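You operate a simulated robot arm through the tools that you are given. There is no shell and no other tool. Be economical: measure what you need, move in short steps, check, and stop when the job is done.

The job below is to be done with a simulated two-armed robot. You get a single attempt, and the scene is never put back.

Task
Take the charm from the board with the yellow dot and polish it in the tumbler for 5 minutes.
Fine: lock the hatch with its clamp and shut the hood first; leave the pieces in the charm tray alone.

It is judged by the outcome, as a careful person would: the job done as asked, and still so three seconds after it is handed in. It fails if anything else is knocked over, pushed out of place, dropped, spilled or broken.

Robot
Two 7-joint arms with two-finger parallel grippers on one trunk, on a base that drives. Base frame: it is fixed to the floor where the robot stands at the start and does not move with it; the origin is under the middle of the robot, x ahead of it, y to its left, z up. Readings come in mm, degrees, newtons and seconds.
The left shoulder is at the start at [50, 161, 1098], the right one opposite. With the tool pointing down near the work surface each hand reaches from about 100 to 680 mm from the robot's upright axis, wherever it stands, measured 20 degrees to its own side. Places, roughly: clear hood [-500, 2500, 1400]; cube charm [-750, 2500, 1000]; drop charm [-750, 2500, 1000]; drum hatch [-500, 2400, 1200]; green button [-400, 2300, 1000]; hatch clamp [-500, 2300, 1200]; inside of the drum [-500, 2400, 1100]; minute dial [-400, 2400, 1000]; ring [-750, 2500, 1000]; tumbler machine [-500, 2400, 1000]. Payload 3.43 kg a hand.
Tool frame (each hand has its own): the origin (TCP) lies between the finger pads and is the grasp point; the fingertips stand 30 mm ahead of it; z points along the fingers, y is the line along which they close. The gripper opens to 94 mm. The fingers are 28 mm wide and 10 mm thick; the gripper's body (50 by 96 mm) begins 55 mm behind the TCP.
Orientation is told as [roll, pitch, yaw] about the base's x, y, z axes, in that order, counted from this pose: with the fingers straight down and closing along the base's y, the tool's x points along the base's -x, its y along +y and its z along -z.

Tools
- The arms move only by the tool nudge_tool. It takes "left_motion", "right_motion" or both (then of equal length, played together; a hand with none holds still); each is a list of rows, each an object (a shift or turn left out is 0, a gripper value left out holds the last) with "translation": the shift along the base's x, y, z in units of 400 mm (1.0 is 400 mm), a list of three; "turn": the turn, a rotation vector about the base's x, y, z in units of 60 degrees (1.0 is 60 degrees), a list of three; "hand": the gripper command, from -1 (fully open) to 1 (shut), values between in proportion. In form: [{"translation": [tx, ty, tz], "turn": [ax, ay, az], "hand": hand}, ...]. A call has 1 to 12 rows; each row is the pose to reach, as a shift and turn from the pose commanded when the call began. A call with a number of a shift or a turn outside -1 to 1 is refused whole. Rows are played at 5 a second. More than 50 mm and 8.6 degrees between two rows, or a gripper value outside its range, and nothing of the call is played. A pose out of reach is approached as far as the arm can. The call stops where the force on the tool passes 40 N (or 10 N more than at its start, if that is more) or the arm is blocked; 0.2 s more then pass. The fingers move at their own pace (about 45 mm/s each) and stop on an object; they squeeze with about 39 N. The grip force told is the motor's: it shows also when the fingers shut on nothing. Time passes only in rows, and 0.2 s behind the last, so rows that repeat a pose let the fingers close. The reply holds the time, the measured pose of the TCP, the force on the tool along the base axes, the opening and the grip force, in the units named above and with some noise, with the torque about the TCP (base axes, N m) and any sound that the robot's microphone picked up.
- Cameras (640 x 400 px; columns grow to the right, rows downward): "scene" is now at [119.1, -42.3, 1231.2]; the picture's right is [-0.48, -0.88, 0.00], its down [-0.42, 0.23, -0.88] and it looks along [0.77, -0.42, -0.48] (base axes); focal length 274 px, centre (320, 200). "left" rides on the left gripper at [76, -14, -102] in its tool frame; the picture's right is [0.18, 0.98, 0.00], its down [-0.75, 0.14, -0.64] and it looks along [-0.63, 0.12, 0.77] (tool axes); focal length 243 px, centre (320, 200). "right" rides on the right gripper at [76, 14, -102] in its tool frame; the picture's right is [-0.18, 0.98, 0.00], its down [-0.75, -0.14, -0.64] and it looks along [-0.63, -0.12, 0.77] (tool axes); focal length 243 px, centre (320, 200).
- get_image(camera): a new picture of that camera. The clock stands still meanwhile.
- lift_body(by): slides the trunk up (or, below 0, down) by that many mm; the arms and the scene camera ride with it, the base frame stays. It gives what a move gives, with no picture.
- roll_base(legs): drives the robot by 1 to 6 legs, each [ahead, left, turn to the left] in mm, mm and degrees, along the robot's own axes; the way and the turn of a leg run together, so that a leg with both is an arc; at most 1500 mm and 180 degrees a leg. The arms and the cameras ride along, it lands a little off, and it stops where it bumps. It gives what a move gives.
- pan_tilt(pan, tilt): turns the head with the scene camera to pan (to the left, within 80 degrees either way) and tilt (down, from -29 to 69), counted from straight ahead of the robot. It gives what a move gives.
- point_at(camera, pixels): for up to 12 pixels [column, row] of the newest picture of that camera ("zoom" is the newest enlarged one), the place [x, y, z] in the base frame of the surface seen there, good to about 2 mm. The clock stands still meanwhile.
- enlarge(camera, box): a new picture of the part [left, top, right, bottom] of that camera's present view, enlarged. The clock stands still meanwhile.
- sign_off(): hands the job in; it is judged then, once.

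Work in short steps. Measure before you move; look again where a grasp or a placing could have gone wrong, and mend it. You have 80 turns and 62 pictures in all, those below and enlarged ones among them. Open the grippers and draw the arms clear of the work before you hand the job in, unless the task says otherwise; then end with one line.

The tools are called after "Request:" as a command line: name --argument value ..., lists and objects as JSON in quotes. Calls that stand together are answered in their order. nudge_tool: Moves the arms, as the interface text tells. Its arguments: {"type":"object","properties":{"left_motion":{"type":"array"},"right_motion":{"type":"array"}},"required":[]} The other tools are called the same way: lift_body (by) slides the trunk up or down; roll_base (legs) drives the base; pan_tilt (pan, tilt) turns the head that bears the scene camera; get_image (camera) takes a picture; point_at (camera, pixels) gives the place of the surface under pixels of a picture; enlarge (camera, box) takes an enlarged picture of a part of a camera's view; sign_off () hands the job in.

At the start:

```text
time: 0.0
left_ee_pos: [454.6, 26.5, 986.2]
left_tool_rot: [0.0, 0.0, 0.0]
left_force: [0.0, 0.0, -0.2]
left_ft_torque: [0.0, 0.01, -0.02]
left_gripper_width: 94.1
left_gripper_force: 0.0
right_ee_pos: [407.4, -395.3, 957.6]
right_tool_rot: [0.0, 0.0, 0.0]
right_force: [-0.5, -0.5, 0.0]
right_ft_torque: [-0.02, 0.02, 0.0]
right_gripper_width: 94.0
right_gripper_force: 0.1
trunk travel left (down, up): [-125.0, 142.0]
robot x, y, heading: [-0.9, -1.4, -0.1]
head pan, tilt: [-28.4, 28.8]
```

scene: 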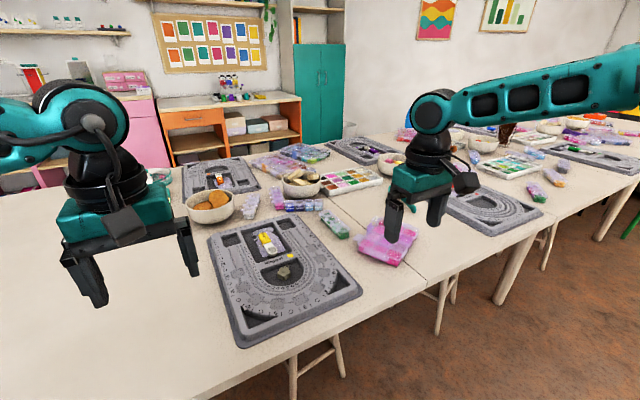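
right: 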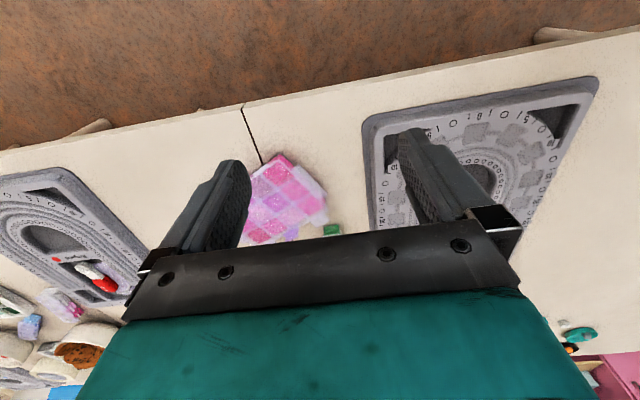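
left: 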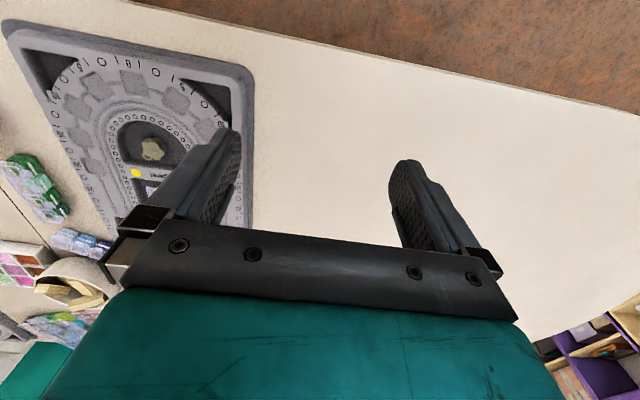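

The board with the yellow dot seems to be the near one (dot at about 290,256), with a nugget at (284,272). I enlarge it to check and measure.

Request:
enlarge --camera "scene" --box '[200, 200, 370, 350]'

Request:
enlarge --camera "left" --box '[80, 90, 250, 230]'

```text
2.67 times, centred on (285, 275) of scene
```

zoom: 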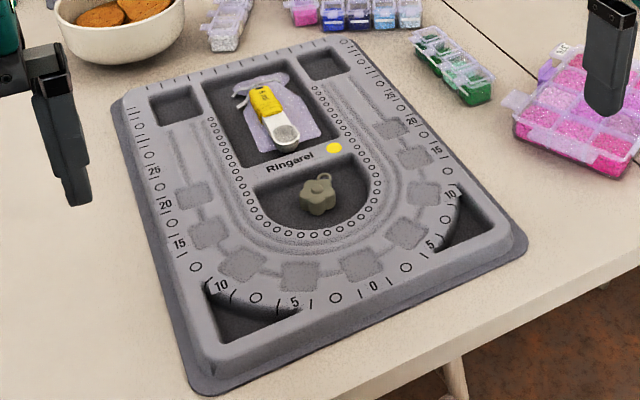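

```text
2.86 times, centred on (165, 160) of left
```

zoom: 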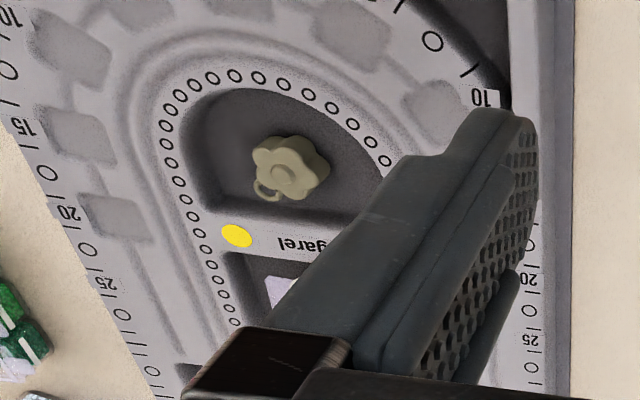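

The flower charm with a loop shows at about (287,168) in the zoom. I measure it, its loop and edges, the recess floor and the board.

Request:
point_at --camera "zoom" --pixels '[[287, 168], [262, 152], [322, 168], [285, 143], [290, 190], [263, 193], [220, 150], [350, 180], [290, 100], [260, 215], [237, 236], [420, 100]]'

Request:
point_at --camera "scene" --pixels '[[284, 272], [287, 270], [279, 272], [293, 257]]'

```text
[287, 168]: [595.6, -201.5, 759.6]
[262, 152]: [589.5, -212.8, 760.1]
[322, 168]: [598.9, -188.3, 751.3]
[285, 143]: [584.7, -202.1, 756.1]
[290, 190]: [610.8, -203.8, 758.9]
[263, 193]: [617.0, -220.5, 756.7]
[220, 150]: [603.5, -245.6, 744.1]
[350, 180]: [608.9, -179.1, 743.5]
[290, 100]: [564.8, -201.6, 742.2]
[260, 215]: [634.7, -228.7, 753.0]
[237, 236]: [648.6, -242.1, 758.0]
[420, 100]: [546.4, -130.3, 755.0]
```

```text
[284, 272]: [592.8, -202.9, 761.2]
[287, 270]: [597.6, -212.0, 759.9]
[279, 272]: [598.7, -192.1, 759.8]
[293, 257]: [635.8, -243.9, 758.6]
```

The charm's centre is near (596,-202), z 744–760. I bring the right hand above it with the fingers at about 56 mm.

Request:
nudge_tool --right_motion '[{"translation": [0.06, 0.06, -0.03], "hand": -0.2}, {"translation": [0.12, 0.12, -0.05]}, {"translation": [0.18, 0.18, -0.08]}, {"translation": [0.24, 0.24, -0.1]}, {"translation": [0.3, 0.3, -0.13]}, {"translation": [0.36, 0.36, -0.16]}, {"translation": [0.42, 0.42, -0.2]}, {"translation": [0.47, 0.483, -0.25]}, {"translation": [0.47, 0.483, -0.28]}, {"translation": [0.47, 0.483, -0.28]}]'

Request:
get_image --camera "right"

```text
time: 2.2
left_ee_pos: [454.3, 26.5, 985.1]
left_tool_rot: [0.0, 0.0, 0.0]
left_force: [-0.3, -0.6, -0.3]
left_ft_torque: [0.02, -0.02, -0.03]
left_gripper_width: 93.8
left_gripper_force: 0.0
right_ee_pos: [529.2, -241.0, 886.8]
right_tool_rot: [-0.1, 0.0, 0.0]
right_force: [1.0, 0.0, 0.5]
right_ft_torque: [0.0, 0.01, 0.01]
right_gripper_width: 56.3
right_gripper_force: 0.1
right hand out of reach, approached as far as the arm can: row 6, 7, 8, 9, 10
trunk travel left (down, up): [-125.0, 142.0]
robot x, y, heading: [0.5, -5.2, -0.1]
head pan, tilt: [-28.4, 28.8]
```

```text
56 pictures are left
```

right: 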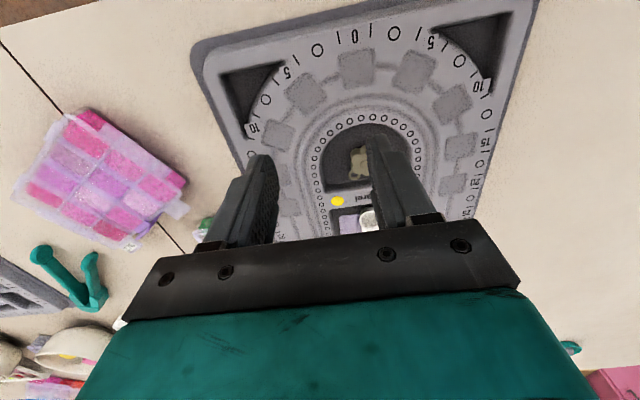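

The arm ran short of reach. I check the table's near edge in the right picture to see whether I can drive ahead.

Request:
point_at --camera "right" --pixels '[[358, 163], [100, 5], [10, 45], [590, 355], [362, 20], [300, 5]]'

Request:
pan_tilt --pan 0 --tilt 65

Request:
get_image --camera "scene"

```text
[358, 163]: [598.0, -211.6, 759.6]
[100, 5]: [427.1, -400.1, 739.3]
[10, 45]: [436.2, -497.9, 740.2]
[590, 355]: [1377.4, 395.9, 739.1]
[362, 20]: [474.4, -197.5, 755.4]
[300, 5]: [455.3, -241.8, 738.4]
```

```text
time: 3.2
left_ee_pos: [455.3, 26.6, 986.4]
left_tool_rot: [-0.1, 0.0, -0.1]
left_force: [-0.3, 0.1, 0.2]
left_ft_torque: [-0.01, 0.0, 0.0]
left_gripper_width: 94.1
left_gripper_force: 0.0
right_ee_pos: [528.5, -240.9, 885.6]
right_tool_rot: [0.0, 0.0, 0.0]
right_force: [-0.4, 0.4, -0.3]
right_ft_torque: [0.02, 0.01, 0.0]
right_gripper_width: 56.4
right_gripper_force: 0.0
trunk travel left (down, up): [-125.0, 142.0]
robot x, y, heading: [-2.8, 0.7, -0.2]
head pan, tilt: [0.0, 65.0]
```

```text
55 pictures are left
```

scene: 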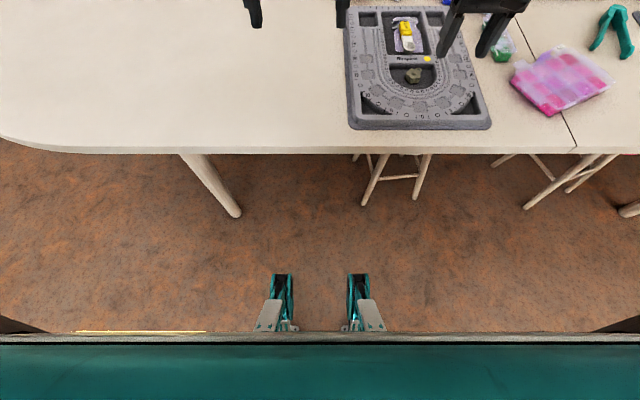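

The near edge of the table is at x≈420 and the floor ahead is clear, so I drive 100 mm ahead.

Request:
roll_base --legs '[[100, 0, 0]]'

Request:
get_image --camera "right"

```text
time: 4.4
left_ee_pos: [553.6, 27.0, 985.5]
left_tool_rot: [0.0, 0.0, 0.0]
left_force: [0.1, 0.0, 0.3]
left_ft_torque: [0.0, 0.03, 0.0]
left_gripper_width: 94.1
left_gripper_force: 0.0
right_ee_pos: [627.7, -240.2, 885.6]
right_tool_rot: [0.0, 0.0, 0.1]
right_force: [0.3, -0.7, -0.2]
right_ft_torque: [0.0, 0.0, 0.02]
right_gripper_width: 56.3
right_gripper_force: 0.1
trunk travel left (down, up): [-125.0, 142.0]
robot x, y, heading: [97.0, 0.4, 0.1]
head pan, tilt: [0.0, 65.0]
```

```text
54 pictures are left
```

right: 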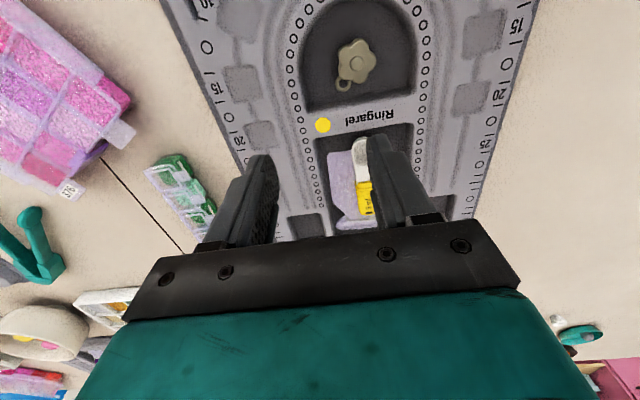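

Request:
point_at --camera "right" --pixels '[[356, 61], [338, 63], [374, 58], [357, 42], [345, 84], [310, 60], [410, 60], [355, 100]]'

```text
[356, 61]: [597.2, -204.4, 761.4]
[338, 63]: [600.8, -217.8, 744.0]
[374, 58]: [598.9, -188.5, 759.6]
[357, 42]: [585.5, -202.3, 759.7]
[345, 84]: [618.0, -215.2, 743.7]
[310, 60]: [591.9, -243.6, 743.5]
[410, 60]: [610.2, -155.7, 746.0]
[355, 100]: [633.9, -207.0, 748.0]
```

Charm centre is (597,-203). I align above it first, then descend to fingertip height ~747.

Request:
nudge_tool --right_motion '[{"translation": [-0.04, 0.046, -0.05], "hand": -0.08}, {"translation": [-0.077, 0.093, -0.1]}, {"translation": [-0.077, 0.093, -0.15]}, {"translation": [-0.077, 0.093, -0.2]}, {"translation": [-0.077, 0.093, -0.2]}]'

Request:
enlarge --camera "right" --box '[200, 0, 460, 230]'

```text
time: 5.6
left_ee_pos: [554.1, 26.5, 985.8]
left_tool_rot: [0.0, -0.1, 0.0]
left_force: [-0.6, -0.4, 0.6]
left_ft_torque: [0.02, 0.0, -0.01]
left_gripper_width: 94.3
left_gripper_force: 0.1
right_ee_pos: [576.1, -224.3, 826.3]
right_tool_rot: [0.1, -0.1, 0.1]
right_force: [0.5, -0.3, 1.0]
right_ft_torque: [0.0, -0.01, -0.03]
right_gripper_width: 51.0
right_gripper_force: 0.1
right hand out of reach, approached as far as the arm can: row 1, 2, 3, 4, 5
trunk travel left (down, up): [-125.0, 142.0]
robot x, y, heading: [97.3, -0.9, 0.1]
head pan, tilt: [0.0, 65.0]
```

```text
1.74 times, centred on (330, 115) of right
```

zoom: 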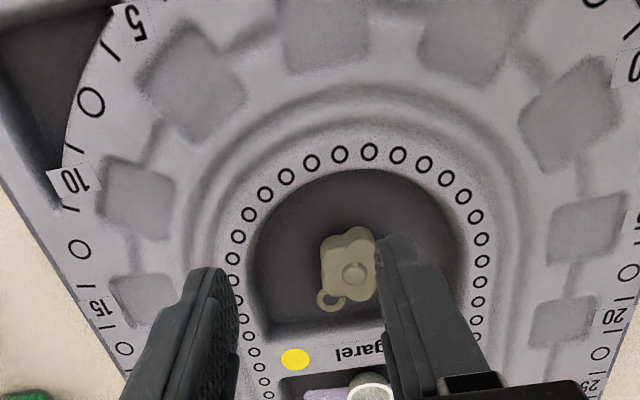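

The reference pose may be off after an out-of-reach command. I send a zero shift to find out where the commanded pose stands.

Request:
nudge_tool --right_motion '[{"translation": [0, 0, 0]}, {"translation": [0, 0, 0]}]'

```text
time: 6.2
left_ee_pos: [554.9, 26.6, 986.2]
left_tool_rot: [0.0, 0.0, 0.0]
left_force: [-1.1, 0.3, 0.8]
left_ft_torque: [0.01, 0.0, -0.04]
left_gripper_width: 94.1
left_gripper_force: 0.0
right_ee_pos: [576.6, -223.6, 826.6]
right_tool_rot: [0.0, -0.1, 0.1]
right_force: [-0.2, 0.0, 0.2]
right_ft_torque: [0.02, 0.01, 0.02]
right_gripper_width: 50.9
right_gripper_force: 0.0
trunk travel left (down, up): [-125.0, 142.0]
robot x, y, heading: [97.7, -0.7, 0.2]
head pan, tilt: [0.0, 65.0]
```

The commanded pose equals the measured one now. I go to (597,-203,800).

Request:
nudge_tool --right_motion '[{"translation": [0.025, 0.025, 0]}, {"translation": [0.051, 0.052, -0.03]}, {"translation": [0.051, 0.052, -0.06]}, {"translation": [0.051, 0.052, -0.06]}]'

```text
time: 7.2
left_ee_pos: [553.2, 25.6, 985.1]
left_tool_rot: [0.0, 0.1, 0.0]
left_force: [-0.1, 0.4, -0.8]
left_ft_torque: [0.0, -0.02, 0.0]
left_gripper_width: 94.0
left_gripper_force: 0.0
right_ee_pos: [576.0, -221.0, 828.7]
right_tool_rot: [0.1, 0.0, 0.1]
right_force: [-0.6, -0.2, 0.0]
right_ft_torque: [0.0, 0.01, -0.01]
right_gripper_width: 50.7
right_gripper_force: 0.0
right hand out of reach, approached as far as the arm can: row 1, 2, 3, 4
trunk travel left (down, up): [-125.0, 142.0]
robot x, y, heading: [100.1, -1.0, 0.0]
head pan, tilt: [0.0, 65.0]
```

The wrist seems to sit at a joint limit. I try a turn about the vertical, with the shift, to free it.

Request:
nudge_tool --right_motion '[{"translation": [0, 0, 0.03], "turn": [0, 0, 0.12]}, {"translation": [0, 0, 0.03], "turn": [0, 0, 0.24]}, {"translation": [0, 0, 0.03], "turn": [0, 0, 0.36]}, {"translation": [0.025, 0.02, 0.03], "turn": [0, 0, 0.42]}, {"translation": [0.051, 0.045, 0], "turn": [0, 0, 0.42]}, {"translation": [0.051, 0.045, 0], "turn": [0, 0, 0.42]}]'

```text
time: 8.6
left_ee_pos: [553.5, 26.9, 986.1]
left_tool_rot: [-0.1, 0.0, 0.1]
left_force: [0.3, -0.6, 0.6]
left_ft_torque: [-0.01, 0.01, -0.02]
left_gripper_width: 94.1
left_gripper_force: 0.0
right_ee_pos: [583.8, -213.3, 845.1]
right_tool_rot: [0.1, -0.1, 25.2]
right_force: [0.5, -0.7, 0.7]
right_ft_torque: [-0.03, -0.01, 0.02]
right_gripper_width: 50.7
right_gripper_force: 0.0
right hand out of reach, approached as far as the arm can: row 4, 5, 6
trunk travel left (down, up): [-125.0, 142.0]
robot x, y, heading: [98.7, 1.9, 0.2]
head pan, tilt: [0.0, 65.0]
```

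The limit could come from the nearness of the other arm, so I swing the left hand out to the left and back.

Request:
nudge_tool --left_motion '[{"translation": [-0.03, 0.1, 0], "hand": -1}, {"translation": [-0.06, 0.2, 0]}, {"translation": [-0.09, 0.3, 0]}, {"translation": [-0.12, 0.4, 0]}, {"translation": [-0.15, 0.5, 0]}, {"translation": [-0.18, 0.6, 0]}, {"translation": [-0.2, 0.7, 0]}, {"translation": [-0.2, 0.7, 0]}]'

Request:
nudge_tool --right_motion '[{"translation": [0.01, 0.01, 0], "turn": [0, 0, -0.1]}, {"translation": [0.032, 0.026, 0], "turn": [0, 0, -0.2]}, {"translation": [0.032, 0.026, -0.05], "turn": [0, 0, -0.3]}, {"translation": [0.032, 0.026, -0.1], "turn": [0, 0, -0.42]}, {"translation": [0.032, 0.026, -0.1], "turn": [0, 0, -0.42]}]'

```text
time: 10.4
left_ee_pos: [471.7, 307.2, 986.2]
left_tool_rot: [0.0, 0.1, -0.1]
left_force: [0.7, 0.5, -0.4]
left_ft_torque: [-0.01, 0.04, -0.02]
left_gripper_width: 93.9
left_gripper_force: 0.2
right_ee_pos: [583.3, -214.7, 845.3]
right_tool_rot: [0.0, 0.0, 25.3]
right_force: [0.1, 0.1, -1.1]
right_ft_torque: [-0.02, 0.0, -0.01]
right_gripper_width: 50.9
right_gripper_force: 0.0
trunk travel left (down, up): [-125.0, 142.0]
robot x, y, heading: [100.4, 2.9, -0.2]
head pan, tilt: [0.0, 65.0]
```

```text
time: 11.6
left_ee_pos: [471.9, 307.4, 985.5]
left_tool_rot: [0.0, 0.0, 0.0]
left_force: [-0.4, 1.1, 0.1]
left_ft_torque: [0.01, 0.03, 0.01]
left_gripper_width: 93.8
left_gripper_force: 0.1
right_ee_pos: [573.2, -222.9, 823.3]
right_tool_rot: [0.0, -0.1, 0.0]
right_force: [0.4, 0.7, 0.0]
right_ft_torque: [0.01, -0.03, -0.01]
right_gripper_width: 50.9
right_gripper_force: 0.0
right hand out of reach, approached as far as the arm can: row 1, 2, 3, 4, 5
trunk travel left (down, up): [-125.0, 142.0]
robot x, y, heading: [101.2, 2.4, 0.0]
head pan, tilt: [0.0, 65.0]
```

Still limited. I retract the hand 100 mm toward the robot and test the descent there, above the board's near part (top 757).

Request:
nudge_tool --right_motion '[{"translation": [-0.08, 0, 0]}, {"translation": [-0.16, 0, 0]}, {"translation": [-0.25, 0, 0]}, {"translation": [-0.25, 0.05, 0]}, {"translation": [-0.25, 0.05, -0.05]}, {"translation": [-0.25, 0.05, -0.05]}]'

```text
time: 13.0
left_ee_pos: [471.5, 307.7, 985.2]
left_tool_rot: [0.0, 0.0, 0.0]
left_force: [0.0, 0.6, 0.0]
left_ft_torque: [-0.02, -0.02, 0.01]
left_gripper_width: 93.9
left_gripper_force: 0.2
right_ee_pos: [474.5, -202.5, 804.0]
right_tool_rot: [0.1, -0.1, 0.1]
right_force: [0.8, 0.0, 1.2]
right_ft_torque: [0.01, 0.01, -0.02]
right_gripper_width: 51.0
right_gripper_force: 0.0
trunk travel left (down, up): [-125.0, 142.0]
robot x, y, heading: [99.1, -1.1, 0.2]
head pan, tilt: [0.0, 65.0]
```

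That works, so the robot needs to stand closer. I check the base front and the stool positions before driving.

Request:
get_image --camera "scene"

Request:
point_at --camera "scene" --pixels '[[280, 272], [358, 272], [320, 325], [320, 350], [320, 180], [240, 215], [365, 195], [320, 165], [320, 140]]'

```text
52 pictures are left
```

scene: 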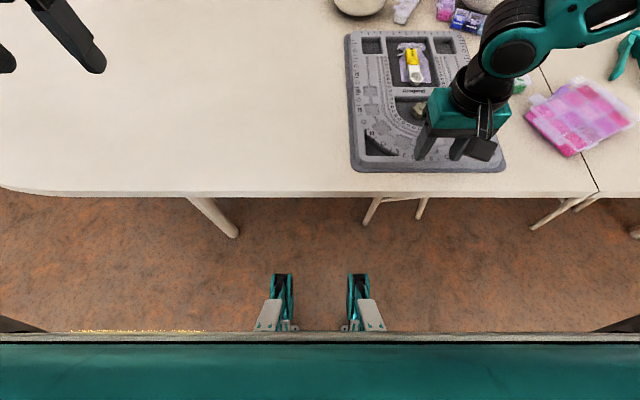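

```text
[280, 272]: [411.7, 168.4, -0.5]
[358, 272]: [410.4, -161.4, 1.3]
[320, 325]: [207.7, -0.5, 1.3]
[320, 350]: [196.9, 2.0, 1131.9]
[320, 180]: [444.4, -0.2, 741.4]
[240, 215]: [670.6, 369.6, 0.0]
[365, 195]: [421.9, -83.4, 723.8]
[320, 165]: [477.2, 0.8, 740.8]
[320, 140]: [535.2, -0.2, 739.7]
```

There is room: wheels at x≈410, stool legs farther in, table edge at 420 versus trunk 200. I raise the right hand 40 mm and drive 115 mm ahead.

Request:
nudge_tool --right_motion '[{"translation": [0, 0, 0.05]}, {"translation": [0, 0, 0.1]}, {"translation": [0, 0, 0.1]}]'

Request:
roll_base --legs '[[115, 0, 0]]'

Request:
enlarge --camera "right" --box '[200, 0, 460, 230]'

```text
time: 13.8
left_ee_pos: [471.0, 308.0, 985.7]
left_tool_rot: [0.0, -0.1, -0.1]
left_force: [-0.6, 0.6, 0.8]
left_ft_torque: [-0.01, 0.0, -0.02]
left_gripper_width: 94.0
left_gripper_force: 0.2
right_ee_pos: [476.2, -203.8, 844.4]
right_tool_rot: [-0.1, 0.0, 0.1]
right_force: [-0.1, 0.3, -0.4]
right_ft_torque: [0.03, 0.02, -0.01]
right_gripper_width: 50.7
right_gripper_force: 0.1
trunk travel left (down, up): [-125.0, 142.0]
robot x, y, heading: [98.7, 2.9, 0.1]
head pan, tilt: [0.0, 65.0]
```

```text
time: 15.0
left_ee_pos: [587.8, 306.3, 985.6]
left_tool_rot: [0.0, -0.1, -0.1]
left_force: [-1.4, -0.1, -0.3]
left_ft_torque: [0.03, 0.01, 0.01]
left_gripper_width: 94.2
left_gripper_force: 0.1
right_ee_pos: [588.6, -205.3, 843.7]
right_tool_rot: [0.0, 0.0, -0.1]
right_force: [0.3, 1.0, -0.3]
right_ft_torque: [-0.01, 0.0, -0.02]
right_gripper_width: 50.6
right_gripper_force: 0.1
trunk travel left (down, up): [-125.0, 142.0]
robot x, y, heading: [212.5, 2.2, 0.1]
head pan, tilt: [0.0, 65.0]
```

```text
1.74 times, centred on (330, 115) of right
```

zoom: 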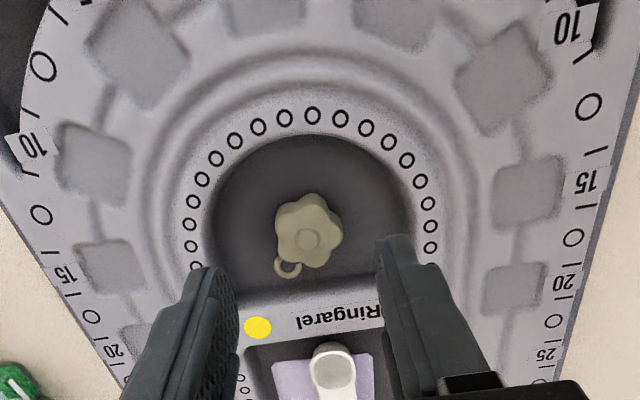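

I re-measure the charm from here before descending.

Request:
point_at --camera "zoom" --pixels '[[308, 238], [278, 232], [340, 240], [308, 200], [312, 262], [288, 268]]'

```text
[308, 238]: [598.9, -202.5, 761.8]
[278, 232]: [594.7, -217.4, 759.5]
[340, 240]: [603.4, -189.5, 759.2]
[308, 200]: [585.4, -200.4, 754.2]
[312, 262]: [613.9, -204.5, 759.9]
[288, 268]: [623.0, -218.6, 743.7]
```

Centre is (598,-203); I descend to TCP z≈776 and close.

Request:
nudge_tool --right_motion '[{"translation": [0.0225, 0.005, -0.03]}, {"translation": [0.0225, 0.005, -0.08]}, {"translation": [0.0225, 0.005, -0.125]}, {"translation": [0.0225, 0.005, -0.155]}, {"translation": [0.0225, 0.005, -0.17]}, {"translation": [0.0225, 0.005, -0.17]}, {"translation": [0.0225, 0.005, -0.17], "hand": 1}, {"translation": [0.0225, 0.005, -0.17], "hand": 1}, {"translation": [0.0225, 0.005, -0.17], "hand": 1}, {"translation": [0.0225, 0.005, -0.17], "hand": 1}]'

```text
time: 17.2
left_ee_pos: [585.5, 305.6, 986.8]
left_tool_rot: [0.1, 0.0, -0.1]
left_force: [0.4, -0.3, 0.1]
left_ft_torque: [0.02, 0.02, -0.03]
left_gripper_width: 94.1
left_gripper_force: 0.0
right_ee_pos: [596.5, -204.3, 779.3]
right_tool_rot: [0.2, -0.1, -0.1]
right_force: [0.1, -0.1, 0.1]
right_ft_torque: [0.0, -0.02, 0.01]
right_gripper_width: 30.8
right_gripper_force: 38.9
right hand out of reach, approached as far as the arm can: row 5, 6, 7, 8, 9, 10
trunk travel left (down, up): [-125.0, 142.0]
robot x, y, heading: [213.7, -2.7, 0.0]
head pan, tilt: [0.0, 65.0]
```

Gripped at 30.8 mm width. I lift it 130 mm and draw back a little, then look.

Request:
nudge_tool --right_motion '[{"translation": [0, 0, 0.05], "hand": 1}, {"translation": [0, 0, 0.12]}, {"translation": [0, 0, 0.2]}, {"translation": [-0.05, 0, 0.3]}, {"translation": [-0.15, 0, 0.36]}, {"translation": [-0.25, -0.05, 0.4]}, {"translation": [-0.25, -0.05, 0.4]}]'

Request:
get_image --camera "right"

```text
time: 18.8
left_ee_pos: [586.0, 306.9, 986.8]
left_tool_rot: [0.0, 0.1, 0.0]
left_force: [-0.1, 0.1, 0.2]
left_ft_torque: [0.01, 0.02, 0.0]
left_gripper_width: 93.9
left_gripper_force: 0.0
right_ee_pos: [496.1, -222.2, 938.9]
right_tool_rot: [-0.1, -0.1, -0.1]
right_force: [-0.4, 0.5, -1.1]
right_ft_torque: [0.0, 0.01, 0.01]
right_gripper_width: 30.8
right_gripper_force: 39.5
trunk travel left (down, up): [-125.0, 142.0]
robot x, y, heading: [214.4, -2.8, -0.1]
head pan, tilt: [0.0, 65.0]
```

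```text
50 pictures are left
```

right: 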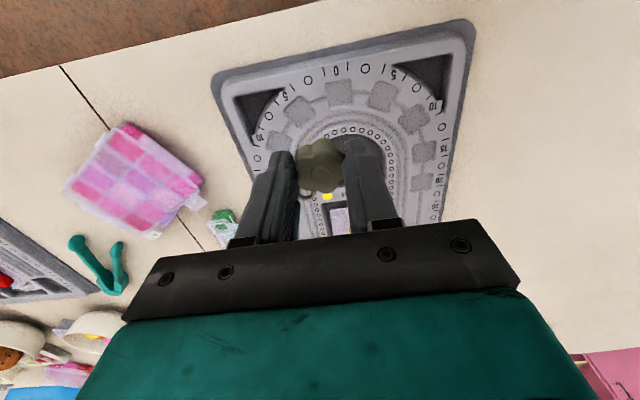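

The charm is held. I back off to the starting place and turn left 90° to look toward the tumbler.

Request:
roll_base --legs '[[-230, 0, 0], [0, 0, 90]]'

Request:
pan_tilt --pan 15 --tilt 20

Request:
get_image --camera "scene"

```text
time: 24.4
left_ee_pos: [-333.9, 363.1, 986.8]
left_tool_rot: [0.0, 0.0, 91.8]
left_force: [0.1, 0.4, 0.5]
left_ft_torque: [0.02, -0.01, 0.01]
left_gripper_width: 93.9
left_gripper_force: 0.1
right_ee_pos: [197.6, 292.2, 938.9]
right_tool_rot: [0.0, 0.0, 91.9]
right_force: [0.3, 0.0, -0.7]
right_ft_torque: [-0.01, -0.02, 0.03]
right_gripper_width: 30.8
right_gripper_force: 39.0
trunk travel left (down, up): [-125.0, 142.0]
robot x, y, heading: [-19.0, -0.6, 91.9]
head pan, tilt: [0.0, 65.0]
```

```text
time: 25.5
left_ee_pos: [-334.1, 363.5, 986.1]
left_tool_rot: [0.0, 0.0, 91.8]
left_force: [-0.1, -0.7, -0.1]
left_ft_torque: [-0.03, 0.0, -0.01]
left_gripper_width: 93.9
left_gripper_force: 0.0
right_ee_pos: [199.1, 291.5, 939.3]
right_tool_rot: [0.0, 0.0, 91.9]
right_force: [-0.6, -0.1, -0.3]
right_ft_torque: [0.0, 0.01, 0.0]
right_gripper_width: 30.5
right_gripper_force: 39.7
trunk travel left (down, up): [-125.0, 142.0]
robot x, y, heading: [-17.0, -2.7, 91.7]
head pan, tilt: [15.0, 20.0]
```

```text
49 pictures are left
```

scene: 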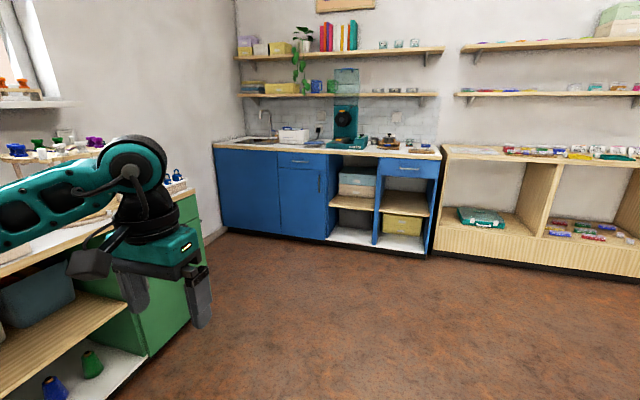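

The tumbler stands on the blue counter near (345,125). I enlarge it.

Request:
enlarge --camera "scene" --box '[270, 50, 450, 170]'

Request:
point_at --camera "scene" --pixels '[[270, 148], [430, 158], [345, 147], [345, 118], [345, 80], [195, 260], [160, 310], [388, 145], [300, 230], [390, 245]]'

```text
3.33 times, centred on (360, 110) of scene
```

zoom: 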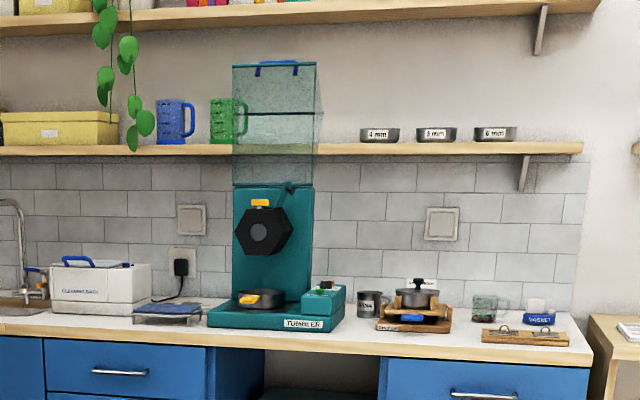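

```text
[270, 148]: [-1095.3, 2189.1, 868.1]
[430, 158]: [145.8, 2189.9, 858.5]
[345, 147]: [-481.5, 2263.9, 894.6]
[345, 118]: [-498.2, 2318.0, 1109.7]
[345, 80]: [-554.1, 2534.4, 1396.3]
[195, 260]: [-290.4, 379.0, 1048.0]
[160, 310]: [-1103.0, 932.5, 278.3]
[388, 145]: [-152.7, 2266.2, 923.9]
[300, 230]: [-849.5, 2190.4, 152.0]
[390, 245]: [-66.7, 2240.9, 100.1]
```

I drive ahead 1300 mm first (staying right of the green cabinet), straightening the heading, then look again.

Request:
roll_base --legs '[[0, 0, -1.8], [1300, 0, 0]]'

Request:
pan_tilt --pan 30 --tilt 10

Request:
get_image --camera "scene"

```text
time: 32.5
left_ee_pos: [-316.1, 1680.9, 986.9]
left_tool_rot: [0.0, 0.0, 89.5]
left_force: [0.2, 0.1, -0.7]
left_ft_torque: [-0.01, -0.01, 0.03]
left_gripper_width: 94.0
left_gripper_force: 0.0
right_ee_pos: [213.2, 1588.9, 938.5]
right_tool_rot: [0.0, 0.0, 89.6]
right_force: [-0.4, 0.2, -0.7]
right_ft_torque: [-0.03, 0.05, -0.01]
right_gripper_width: 30.7
right_gripper_force: 39.7
trunk travel left (down, up): [-125.0, 142.0]
robot x, y, heading: [-13.3, 1304.6, 89.6]
head pan, tilt: [15.0, 20.0]
```

```text
time: 33.2
left_ee_pos: [-315.9, 1681.2, 986.1]
left_tool_rot: [0.0, -0.2, 89.5]
left_force: [0.8, -1.4, -0.4]
left_ft_torque: [0.01, -0.01, -0.03]
left_gripper_width: 94.2
left_gripper_force: 0.0
right_ee_pos: [212.4, 1588.1, 938.1]
right_tool_rot: [0.1, 0.0, 89.6]
right_force: [0.8, -0.2, 0.3]
right_ft_torque: [-0.01, -0.01, 0.0]
right_gripper_width: 30.4
right_gripper_force: 38.9
trunk travel left (down, up): [-125.0, 142.0]
robot x, y, heading: [-13.7, 1306.9, 89.5]
head pan, tilt: [30.0, 10.0]
```

```text
47 pictures are left
```

scene: 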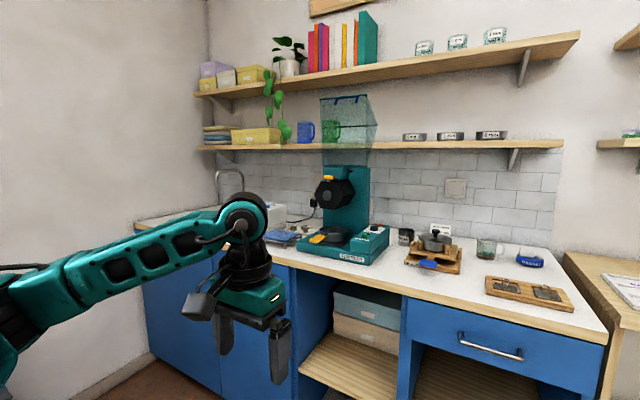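

Way is clear ahead; I go 250 mm ahead, then 470 mm left to stand before the tumbler, then look.

Request:
roll_base --legs '[[250, 0, 0], [0, 480, 0]]'

Request:
pan_tilt --pan 0 --tilt 5

Request:
get_image --camera "scene"

```text
time: 37.5
left_ee_pos: [-785.6, 1932.7, 986.4]
left_tool_rot: [0.0, 0.1, 89.6]
left_force: [0.8, -0.6, -1.3]
left_ft_torque: [0.03, -0.04, -0.02]
left_gripper_width: 93.9
left_gripper_force: 0.0
right_ee_pos: [-255.7, 1838.2, 939.1]
right_tool_rot: [0.0, 0.0, 89.7]
right_force: [0.4, -0.7, -0.4]
right_ft_torque: [0.0, -0.01, 0.02]
right_gripper_width: 30.6
right_gripper_force: 39.1
trunk travel left (down, up): [-125.0, 142.0]
robot x, y, heading: [-481.2, 1558.3, 89.3]
head pan, tilt: [30.0, 10.0]
```

```text
time: 38.4
left_ee_pos: [-783.7, 1931.5, 986.5]
left_tool_rot: [0.0, 0.0, 89.5]
left_force: [-0.1, 0.2, -0.1]
left_ft_torque: [0.0, 0.03, 0.0]
left_gripper_width: 93.9
left_gripper_force: 0.1
right_ee_pos: [-255.8, 1839.0, 938.1]
right_tool_rot: [0.1, 0.0, 89.6]
right_force: [0.6, 0.2, -0.3]
right_ft_torque: [-0.01, -0.02, 0.0]
right_gripper_width: 30.2
right_gripper_force: 39.0
trunk travel left (down, up): [-125.0, 142.0]
robot x, y, heading: [-478.6, 1560.2, 89.7]
head pan, tilt: [0.0, 5.0]
```

```text
46 pictures are left
```

scene: 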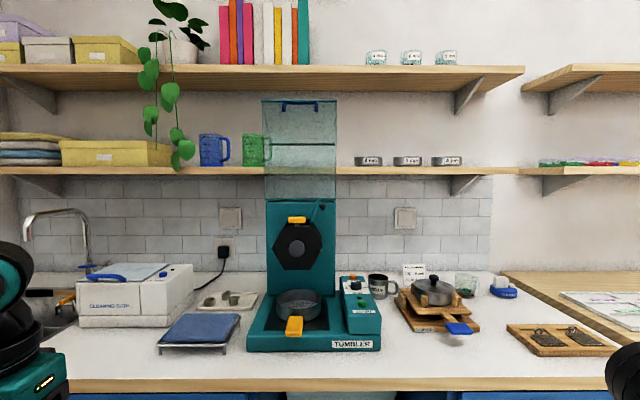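

Request:
enlarge --camera "scene" --box '[236, 190, 396, 290]'

Request:
enlarge --camera "scene" --box '[236, 265, 396, 365]'

```text
4.00 times, centred on (316, 240) of scene
```

zoom: 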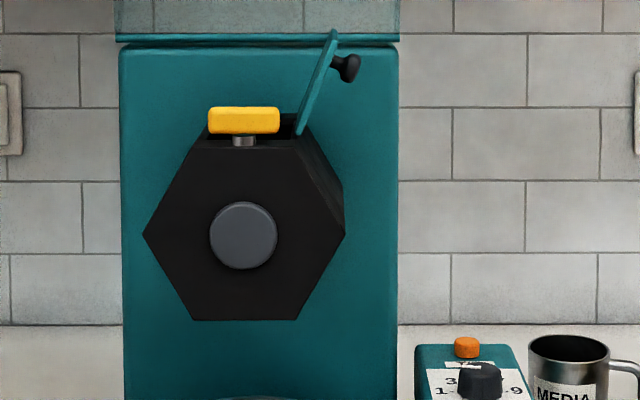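

```text
4.00 times, centred on (316, 315) of scene
```

zoom: 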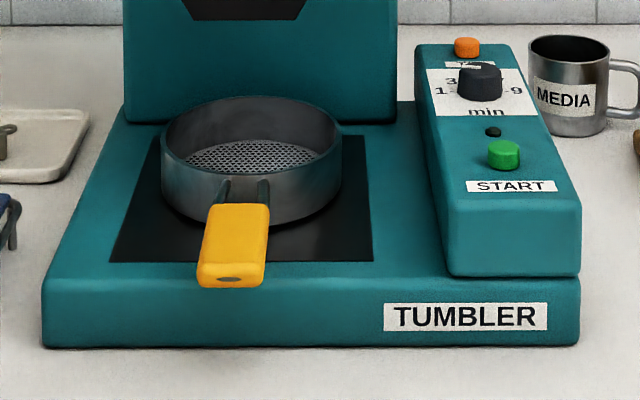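

I raise the trunk for a better view into the drum top, and measure the drum, lid and controls.

Request:
point_at --camera "zoom" --pixels '[[480, 80], [505, 155], [490, 115], [493, 132], [467, 45], [235, 245], [250, 110], [80, 335], [310, 335], [260, 70], [510, 188], [485, 75]]'

Request:
lift_body --by 140

Request:
enlarge --camera "scene" --box '[236, 150, 396, 350]'

```text
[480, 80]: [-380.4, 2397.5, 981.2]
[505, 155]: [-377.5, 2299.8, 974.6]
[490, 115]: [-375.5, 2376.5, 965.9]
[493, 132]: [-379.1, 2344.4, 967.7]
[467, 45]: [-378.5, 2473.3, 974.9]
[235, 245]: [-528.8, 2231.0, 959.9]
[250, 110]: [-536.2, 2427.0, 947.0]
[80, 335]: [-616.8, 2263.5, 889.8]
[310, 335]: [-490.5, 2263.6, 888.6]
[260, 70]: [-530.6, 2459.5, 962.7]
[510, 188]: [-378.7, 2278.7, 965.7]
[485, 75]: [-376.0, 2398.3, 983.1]
```

```text
time: 40.1
left_ee_pos: [-785.2, 1931.7, 1126.6]
left_tool_rot: [0.1, 0.0, 89.5]
left_force: [-0.1, 0.5, -0.4]
left_ft_torque: [0.02, -0.04, 0.0]
left_gripper_width: 94.0
left_gripper_force: 0.0
right_ee_pos: [-255.6, 1839.2, 1078.9]
right_tool_rot: [0.0, 0.0, 89.6]
right_force: [0.2, 0.4, -0.5]
right_ft_torque: [-0.02, -0.03, -0.03]
right_gripper_width: 30.2
right_gripper_force: 39.1
trunk travel left (down, up): [-265.0, 2.0]
robot x, y, heading: [-480.0, 1558.5, 89.5]
head pan, tilt: [0.0, 5.0]
```

```text
2.00 times, centred on (316, 250) of scene
```

zoom: 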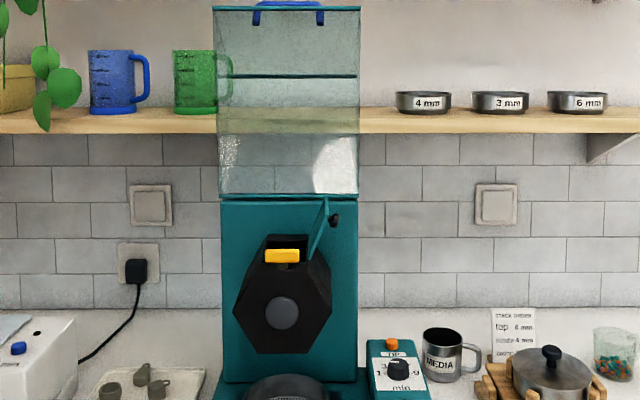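

I zoom in on the drum's top and hood to measure.

Request:
enlarge --camera "scene" --box '[281, 235, 345, 275]'

Request:
point_at --camera "zoom" --pixels '[[190, 215], [260, 212], [390, 160], [420, 70], [400, 150], [320, 185], [280, 175], [340, 200], [220, 330], [430, 330], [520, 150], [425, 95]]'

```text
10.00 times, centred on (313, 255) of scene
```

zoom: 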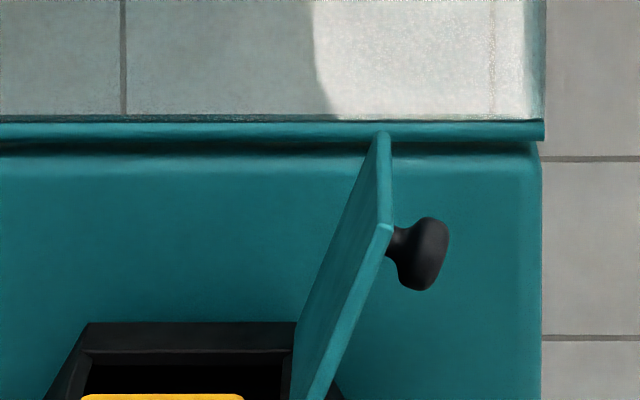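

```text
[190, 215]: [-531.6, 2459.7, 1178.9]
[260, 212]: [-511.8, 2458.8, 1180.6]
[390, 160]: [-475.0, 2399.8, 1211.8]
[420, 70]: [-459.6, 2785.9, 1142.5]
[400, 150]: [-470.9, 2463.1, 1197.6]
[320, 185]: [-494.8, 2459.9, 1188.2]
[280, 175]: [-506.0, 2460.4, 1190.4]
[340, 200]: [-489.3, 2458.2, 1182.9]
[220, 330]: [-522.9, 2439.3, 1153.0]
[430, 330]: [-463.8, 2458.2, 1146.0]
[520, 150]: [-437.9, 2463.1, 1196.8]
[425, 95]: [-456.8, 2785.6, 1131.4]
```

I take a slightly lower zoom to get the drum opening, clamp and lid points.

Request:
enlarge --camera "scene" --box '[281, 245, 345, 285]'

Request:
point_at --camera "zoom" --pixels '[[190, 225], [90, 225], [70, 250], [290, 225], [90, 305], [240, 305], [165, 305], [300, 280], [385, 125], [385, 50], [425, 150], [290, 330]]'

```text
10.00 times, centred on (313, 265) of scene
```

zoom: 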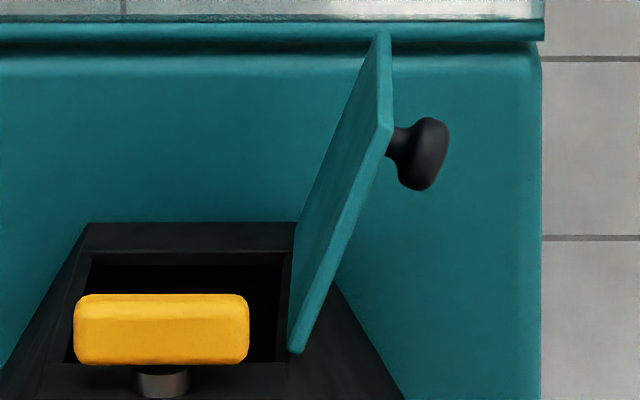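

```text
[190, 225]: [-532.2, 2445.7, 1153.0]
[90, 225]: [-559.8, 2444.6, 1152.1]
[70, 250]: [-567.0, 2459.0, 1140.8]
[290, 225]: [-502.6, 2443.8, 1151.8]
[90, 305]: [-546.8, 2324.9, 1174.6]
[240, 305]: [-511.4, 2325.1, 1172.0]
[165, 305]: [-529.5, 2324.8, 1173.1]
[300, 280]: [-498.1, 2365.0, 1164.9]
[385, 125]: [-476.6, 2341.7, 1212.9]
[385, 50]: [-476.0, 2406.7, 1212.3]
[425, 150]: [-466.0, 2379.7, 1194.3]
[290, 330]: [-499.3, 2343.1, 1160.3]
```

The opening is roughly x -556…-506, y 2340…2440 at z≈1152; lid hinged at x≈-500; knob near (-466,2378,1195). I drive 200 mm nearer and look down at the base clearance.

Request:
roll_base --legs '[[200, 0, 0]]'

Request:
pan_tilt --pan 0 --tilt 55

Request:
get_image --camera "scene"

Request:
point_at --camera "scene" --pixels '[[320, 110], [320, 150], [320, 170], [320, 190], [320, 210], [320, 230], [280, 260], [360, 260], [400, 190], [240, 190], [320, 60], [320, 290]]'

```text
time: 41.7
left_ee_pos: [-783.3, 2134.7, 1126.4]
left_tool_rot: [0.1, 0.0, 89.4]
left_force: [-0.3, -0.4, -0.2]
left_ft_torque: [-0.02, -0.05, 0.02]
left_gripper_width: 94.2
left_gripper_force: 0.1
right_ee_pos: [-253.4, 2040.8, 1078.5]
right_tool_rot: [0.1, 0.0, 89.5]
right_force: [0.3, 0.3, -0.5]
right_ft_torque: [-0.01, 0.0, 0.03]
right_gripper_width: 30.5
right_gripper_force: 38.9
trunk travel left (down, up): [-265.0, 2.0]
robot x, y, heading: [-477.5, 1755.6, 89.3]
head pan, tilt: [0.0, 5.0]
```

```text
time: 42.9
left_ee_pos: [-782.9, 2132.5, 1126.5]
left_tool_rot: [0.1, 0.0, 89.5]
left_force: [0.3, 0.0, -0.3]
left_ft_torque: [-0.01, -0.02, -0.04]
left_gripper_width: 93.9
left_gripper_force: 0.1
right_ee_pos: [-254.1, 2039.5, 1079.0]
right_tool_rot: [0.0, 0.0, 89.5]
right_force: [0.5, -0.2, -0.5]
right_ft_torque: [0.0, 0.01, -0.01]
right_gripper_width: 30.5
right_gripper_force: 38.8
trunk travel left (down, up): [-265.0, 2.0]
robot x, y, heading: [-480.1, 1756.2, 89.5]
head pan, tilt: [0.0, 55.0]
```

```text
40 pictures are left
```

scene: 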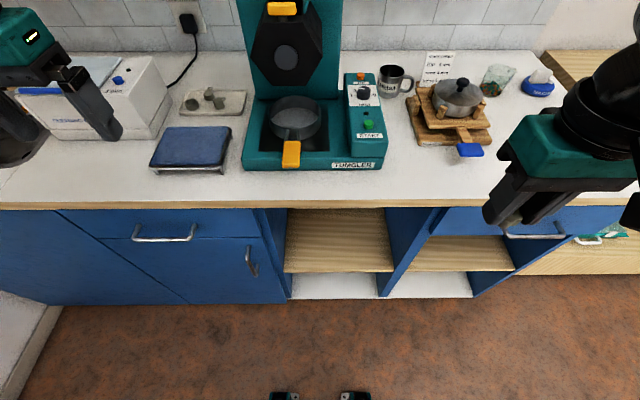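

```text
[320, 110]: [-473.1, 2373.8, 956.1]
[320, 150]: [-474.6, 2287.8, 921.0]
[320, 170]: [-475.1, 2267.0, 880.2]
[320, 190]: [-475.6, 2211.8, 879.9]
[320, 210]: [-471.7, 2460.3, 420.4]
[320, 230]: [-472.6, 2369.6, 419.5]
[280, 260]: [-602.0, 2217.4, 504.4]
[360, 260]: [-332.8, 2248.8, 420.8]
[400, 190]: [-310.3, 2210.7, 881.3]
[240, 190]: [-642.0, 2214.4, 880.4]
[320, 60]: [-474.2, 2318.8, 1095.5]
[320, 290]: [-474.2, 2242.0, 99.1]
```

The base front will clear up to robot y≈1900. I drive 120 mm more and lower the view to the drum.

Request:
roll_base --legs '[[120, 0, 0.5]]'

Request:
pan_tilt --pan 0 --tilt 25

Request:
enlarge --camera "scene" --box '[220, 50, 420, 175]'

```text
time: 44.1
left_ee_pos: [-785.1, 2250.8, 1126.0]
left_tool_rot: [0.0, 0.0, 89.9]
left_force: [0.2, 1.0, -0.2]
left_ft_torque: [-0.02, 0.02, 0.01]
left_gripper_width: 94.5
left_gripper_force: 0.1
right_ee_pos: [-254.5, 2160.7, 1077.8]
right_tool_rot: [0.1, -0.1, 89.9]
right_force: [0.2, 0.2, -1.2]
right_ft_torque: [-0.03, 0.01, -0.01]
right_gripper_width: 30.5
right_gripper_force: 39.5
trunk travel left (down, up): [-265.0, 2.0]
robot x, y, heading: [-478.8, 1876.2, 89.8]
head pan, tilt: [0.0, 55.0]
```

```text
time: 45.0
left_ee_pos: [-784.3, 2251.9, 1125.3]
left_tool_rot: [0.0, -0.1, 89.9]
left_force: [-0.6, 0.0, -0.2]
left_ft_torque: [0.0, -0.03, -0.04]
left_gripper_width: 94.0
left_gripper_force: 0.0
right_ee_pos: [-254.6, 2160.4, 1079.4]
right_tool_rot: [0.0, 0.0, 90.0]
right_force: [1.1, -1.3, -0.4]
right_ft_torque: [0.05, 0.05, -0.01]
right_gripper_width: 30.6
right_gripper_force: 39.4
trunk travel left (down, up): [-265.0, 2.0]
robot x, y, heading: [-480.1, 1879.4, 90.0]
head pan, tilt: [0.0, 25.0]
```

```text
3.20 times, centred on (320, 112) of scene
```

zoom: 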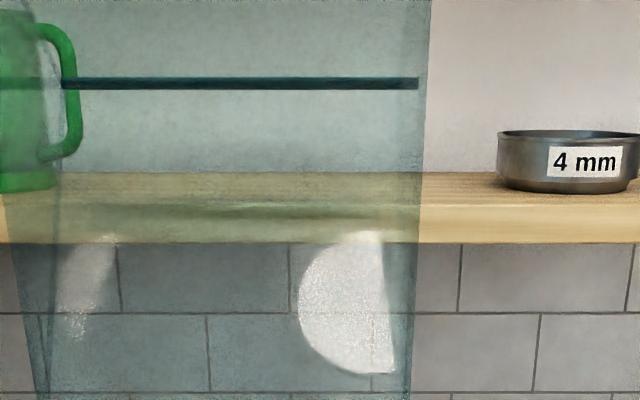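

The drum is lower in the picture; I take the plain scene picture.

Request:
get_image --camera "scene"

```text
38 pictures are left
```

scene: 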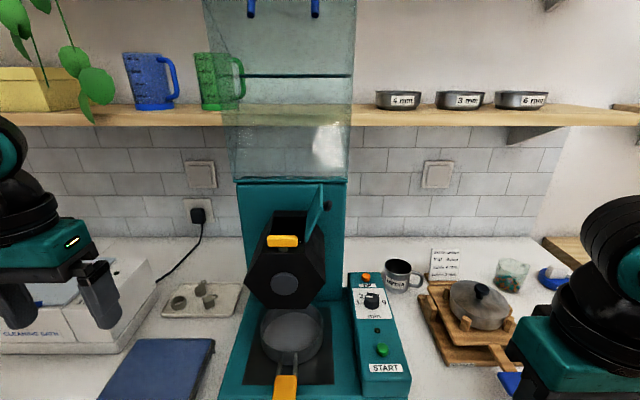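

I measure the hood, its handle, and the lid, clamp, and drum from this view.

Request:
point_at --camera "scene" --pixels '[[250, 8], [316, 8], [283, 3], [215, 100], [345, 100], [300, 75], [285, 178], [240, 150], [348, 165], [282, 182], [282, 241], [318, 200]]'

Request:
enlarge --camera "scene" --box '[235, 170, 355, 260]'

Request:
point_at --camera "zoom" --pixels '[[205, 235], [385, 250], [270, 320], [230, 378], [180, 378], [330, 378], [240, 395], [395, 255], [465, 80], [425, 120], [495, 185], [300, 330]]'

```text
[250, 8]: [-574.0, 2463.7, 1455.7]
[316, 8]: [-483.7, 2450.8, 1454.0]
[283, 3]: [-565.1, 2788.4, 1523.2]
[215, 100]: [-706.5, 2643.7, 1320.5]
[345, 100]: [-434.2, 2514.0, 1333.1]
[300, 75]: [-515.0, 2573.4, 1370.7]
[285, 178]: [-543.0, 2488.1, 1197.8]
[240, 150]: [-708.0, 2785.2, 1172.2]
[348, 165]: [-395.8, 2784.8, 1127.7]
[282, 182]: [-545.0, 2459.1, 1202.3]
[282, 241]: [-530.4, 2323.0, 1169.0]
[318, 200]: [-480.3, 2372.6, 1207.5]
```

```text
4.44 times, centred on (295, 215) of scene
```

zoom: 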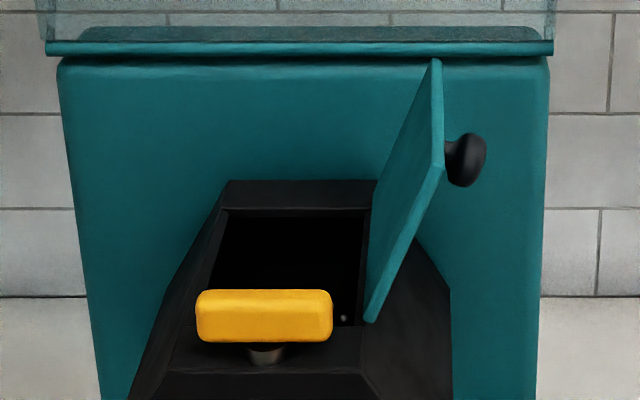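

```text
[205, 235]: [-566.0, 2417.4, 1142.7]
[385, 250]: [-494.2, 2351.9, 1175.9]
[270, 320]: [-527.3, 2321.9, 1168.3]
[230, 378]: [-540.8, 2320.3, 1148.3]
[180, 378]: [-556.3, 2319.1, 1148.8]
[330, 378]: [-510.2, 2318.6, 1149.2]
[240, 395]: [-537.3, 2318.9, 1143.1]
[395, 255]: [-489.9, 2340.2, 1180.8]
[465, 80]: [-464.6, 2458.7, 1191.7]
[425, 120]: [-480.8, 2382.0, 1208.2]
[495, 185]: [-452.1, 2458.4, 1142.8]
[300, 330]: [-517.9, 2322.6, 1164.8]
```

The drum lies left of the robot's middle for the right hand, so I draw the left hand back and in, raise the right, and then strafe left 190 mm.

Request:
nudge_tool --left_motion '[{"translation": [0.04, -0.08, 0]}, {"translation": [0.08, -0.16, 0]}, {"translation": [0.12, -0.24, 0]}, {"translation": [0.16, -0.32, 0]}, {"translation": [0.2, -0.36, 0]}, {"translation": [0.2, -0.36, 0]}]' --right_motion '[{"translation": [0, 0, 0.06]}, {"translation": [0, 0, 0.12]}, {"translation": [0, 0, 0.2]}, {"translation": [0, 0, 0.28]}, {"translation": [0, 0, 0.35]}, {"translation": [0, 0, 0.4]}]'

Request:
roll_base --legs '[[0, 190, 0]]'

```text
time: 46.5
left_ee_pos: [-706.7, 2131.7, 1137.0]
left_tool_rot: [-0.1, 0.1, 89.9]
left_force: [1.3, 0.1, 0.7]
left_ft_torque: [0.01, 0.0, 0.01]
left_gripper_width: 94.2
left_gripper_force: 0.1
left hand out of reach, approached as far as the arm can: row 4, 5, 6
right_ee_pos: [-256.3, 2159.7, 1238.7]
right_tool_rot: [0.0, -0.1, 90.0]
right_force: [-0.9, -0.7, -0.8]
right_ft_torque: [-0.02, -0.03, -0.01]
right_gripper_width: 30.4
right_gripper_force: 39.4
trunk travel left (down, up): [-265.0, 2.0]
robot x, y, heading: [-481.4, 1878.5, 90.1]
head pan, tilt: [0.0, 25.0]
```

```text
time: 48.0
left_ee_pos: [-811.3, 2127.0, 1137.4]
left_tool_rot: [0.0, 0.0, 89.3]
left_force: [0.8, 0.5, 0.1]
left_ft_torque: [0.03, 0.03, 0.03]
left_gripper_width: 94.1
left_gripper_force: 0.0
right_ee_pos: [-360.7, 2149.6, 1238.0]
right_tool_rot: [0.1, 0.0, 89.6]
right_force: [-0.8, 0.3, -0.8]
right_ft_torque: [0.03, 0.04, 0.01]
right_gripper_width: 30.5
right_gripper_force: 39.0
trunk travel left (down, up): [-265.0, 2.0]
robot x, y, heading: [-591.4, 1870.8, 89.5]
head pan, tilt: [0.0, 25.0]
stopped in leg 1: the robot was blocked; the commanded pose is now the measured one
```

The robot was blocked at x=-591. I look left to see what it touched.

Request:
pan_tilt --pan 60 --tilt 50

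Request:
get_image --camera "scene"

```text
time: 49.3
left_ee_pos: [-812.6, 2127.2, 1136.0]
left_tool_rot: [0.0, 0.2, 89.4]
left_force: [0.4, 0.1, 0.4]
left_ft_torque: [0.0, 0.01, 0.04]
left_gripper_width: 94.2
left_gripper_force: 0.1
right_ee_pos: [-360.2, 2150.2, 1237.3]
right_tool_rot: [0.0, -0.1, 89.4]
right_force: [-0.2, 0.6, 0.2]
right_ft_torque: [-0.01, -0.01, 0.0]
right_gripper_width: 30.6
right_gripper_force: 38.6
trunk travel left (down, up): [-265.0, 2.0]
robot x, y, heading: [-587.6, 1866.3, 89.5]
head pan, tilt: [60.0, 50.0]
```

```text
36 pictures are left
```

scene: 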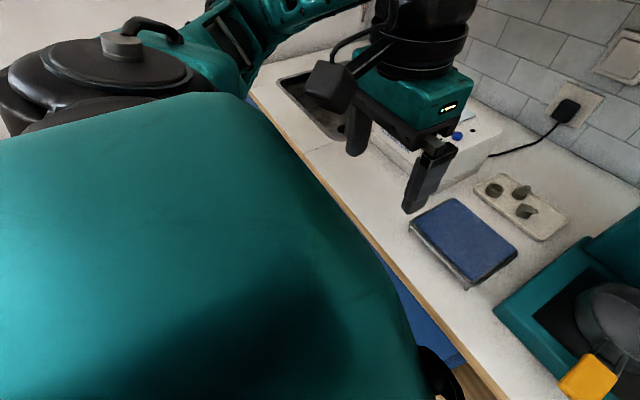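

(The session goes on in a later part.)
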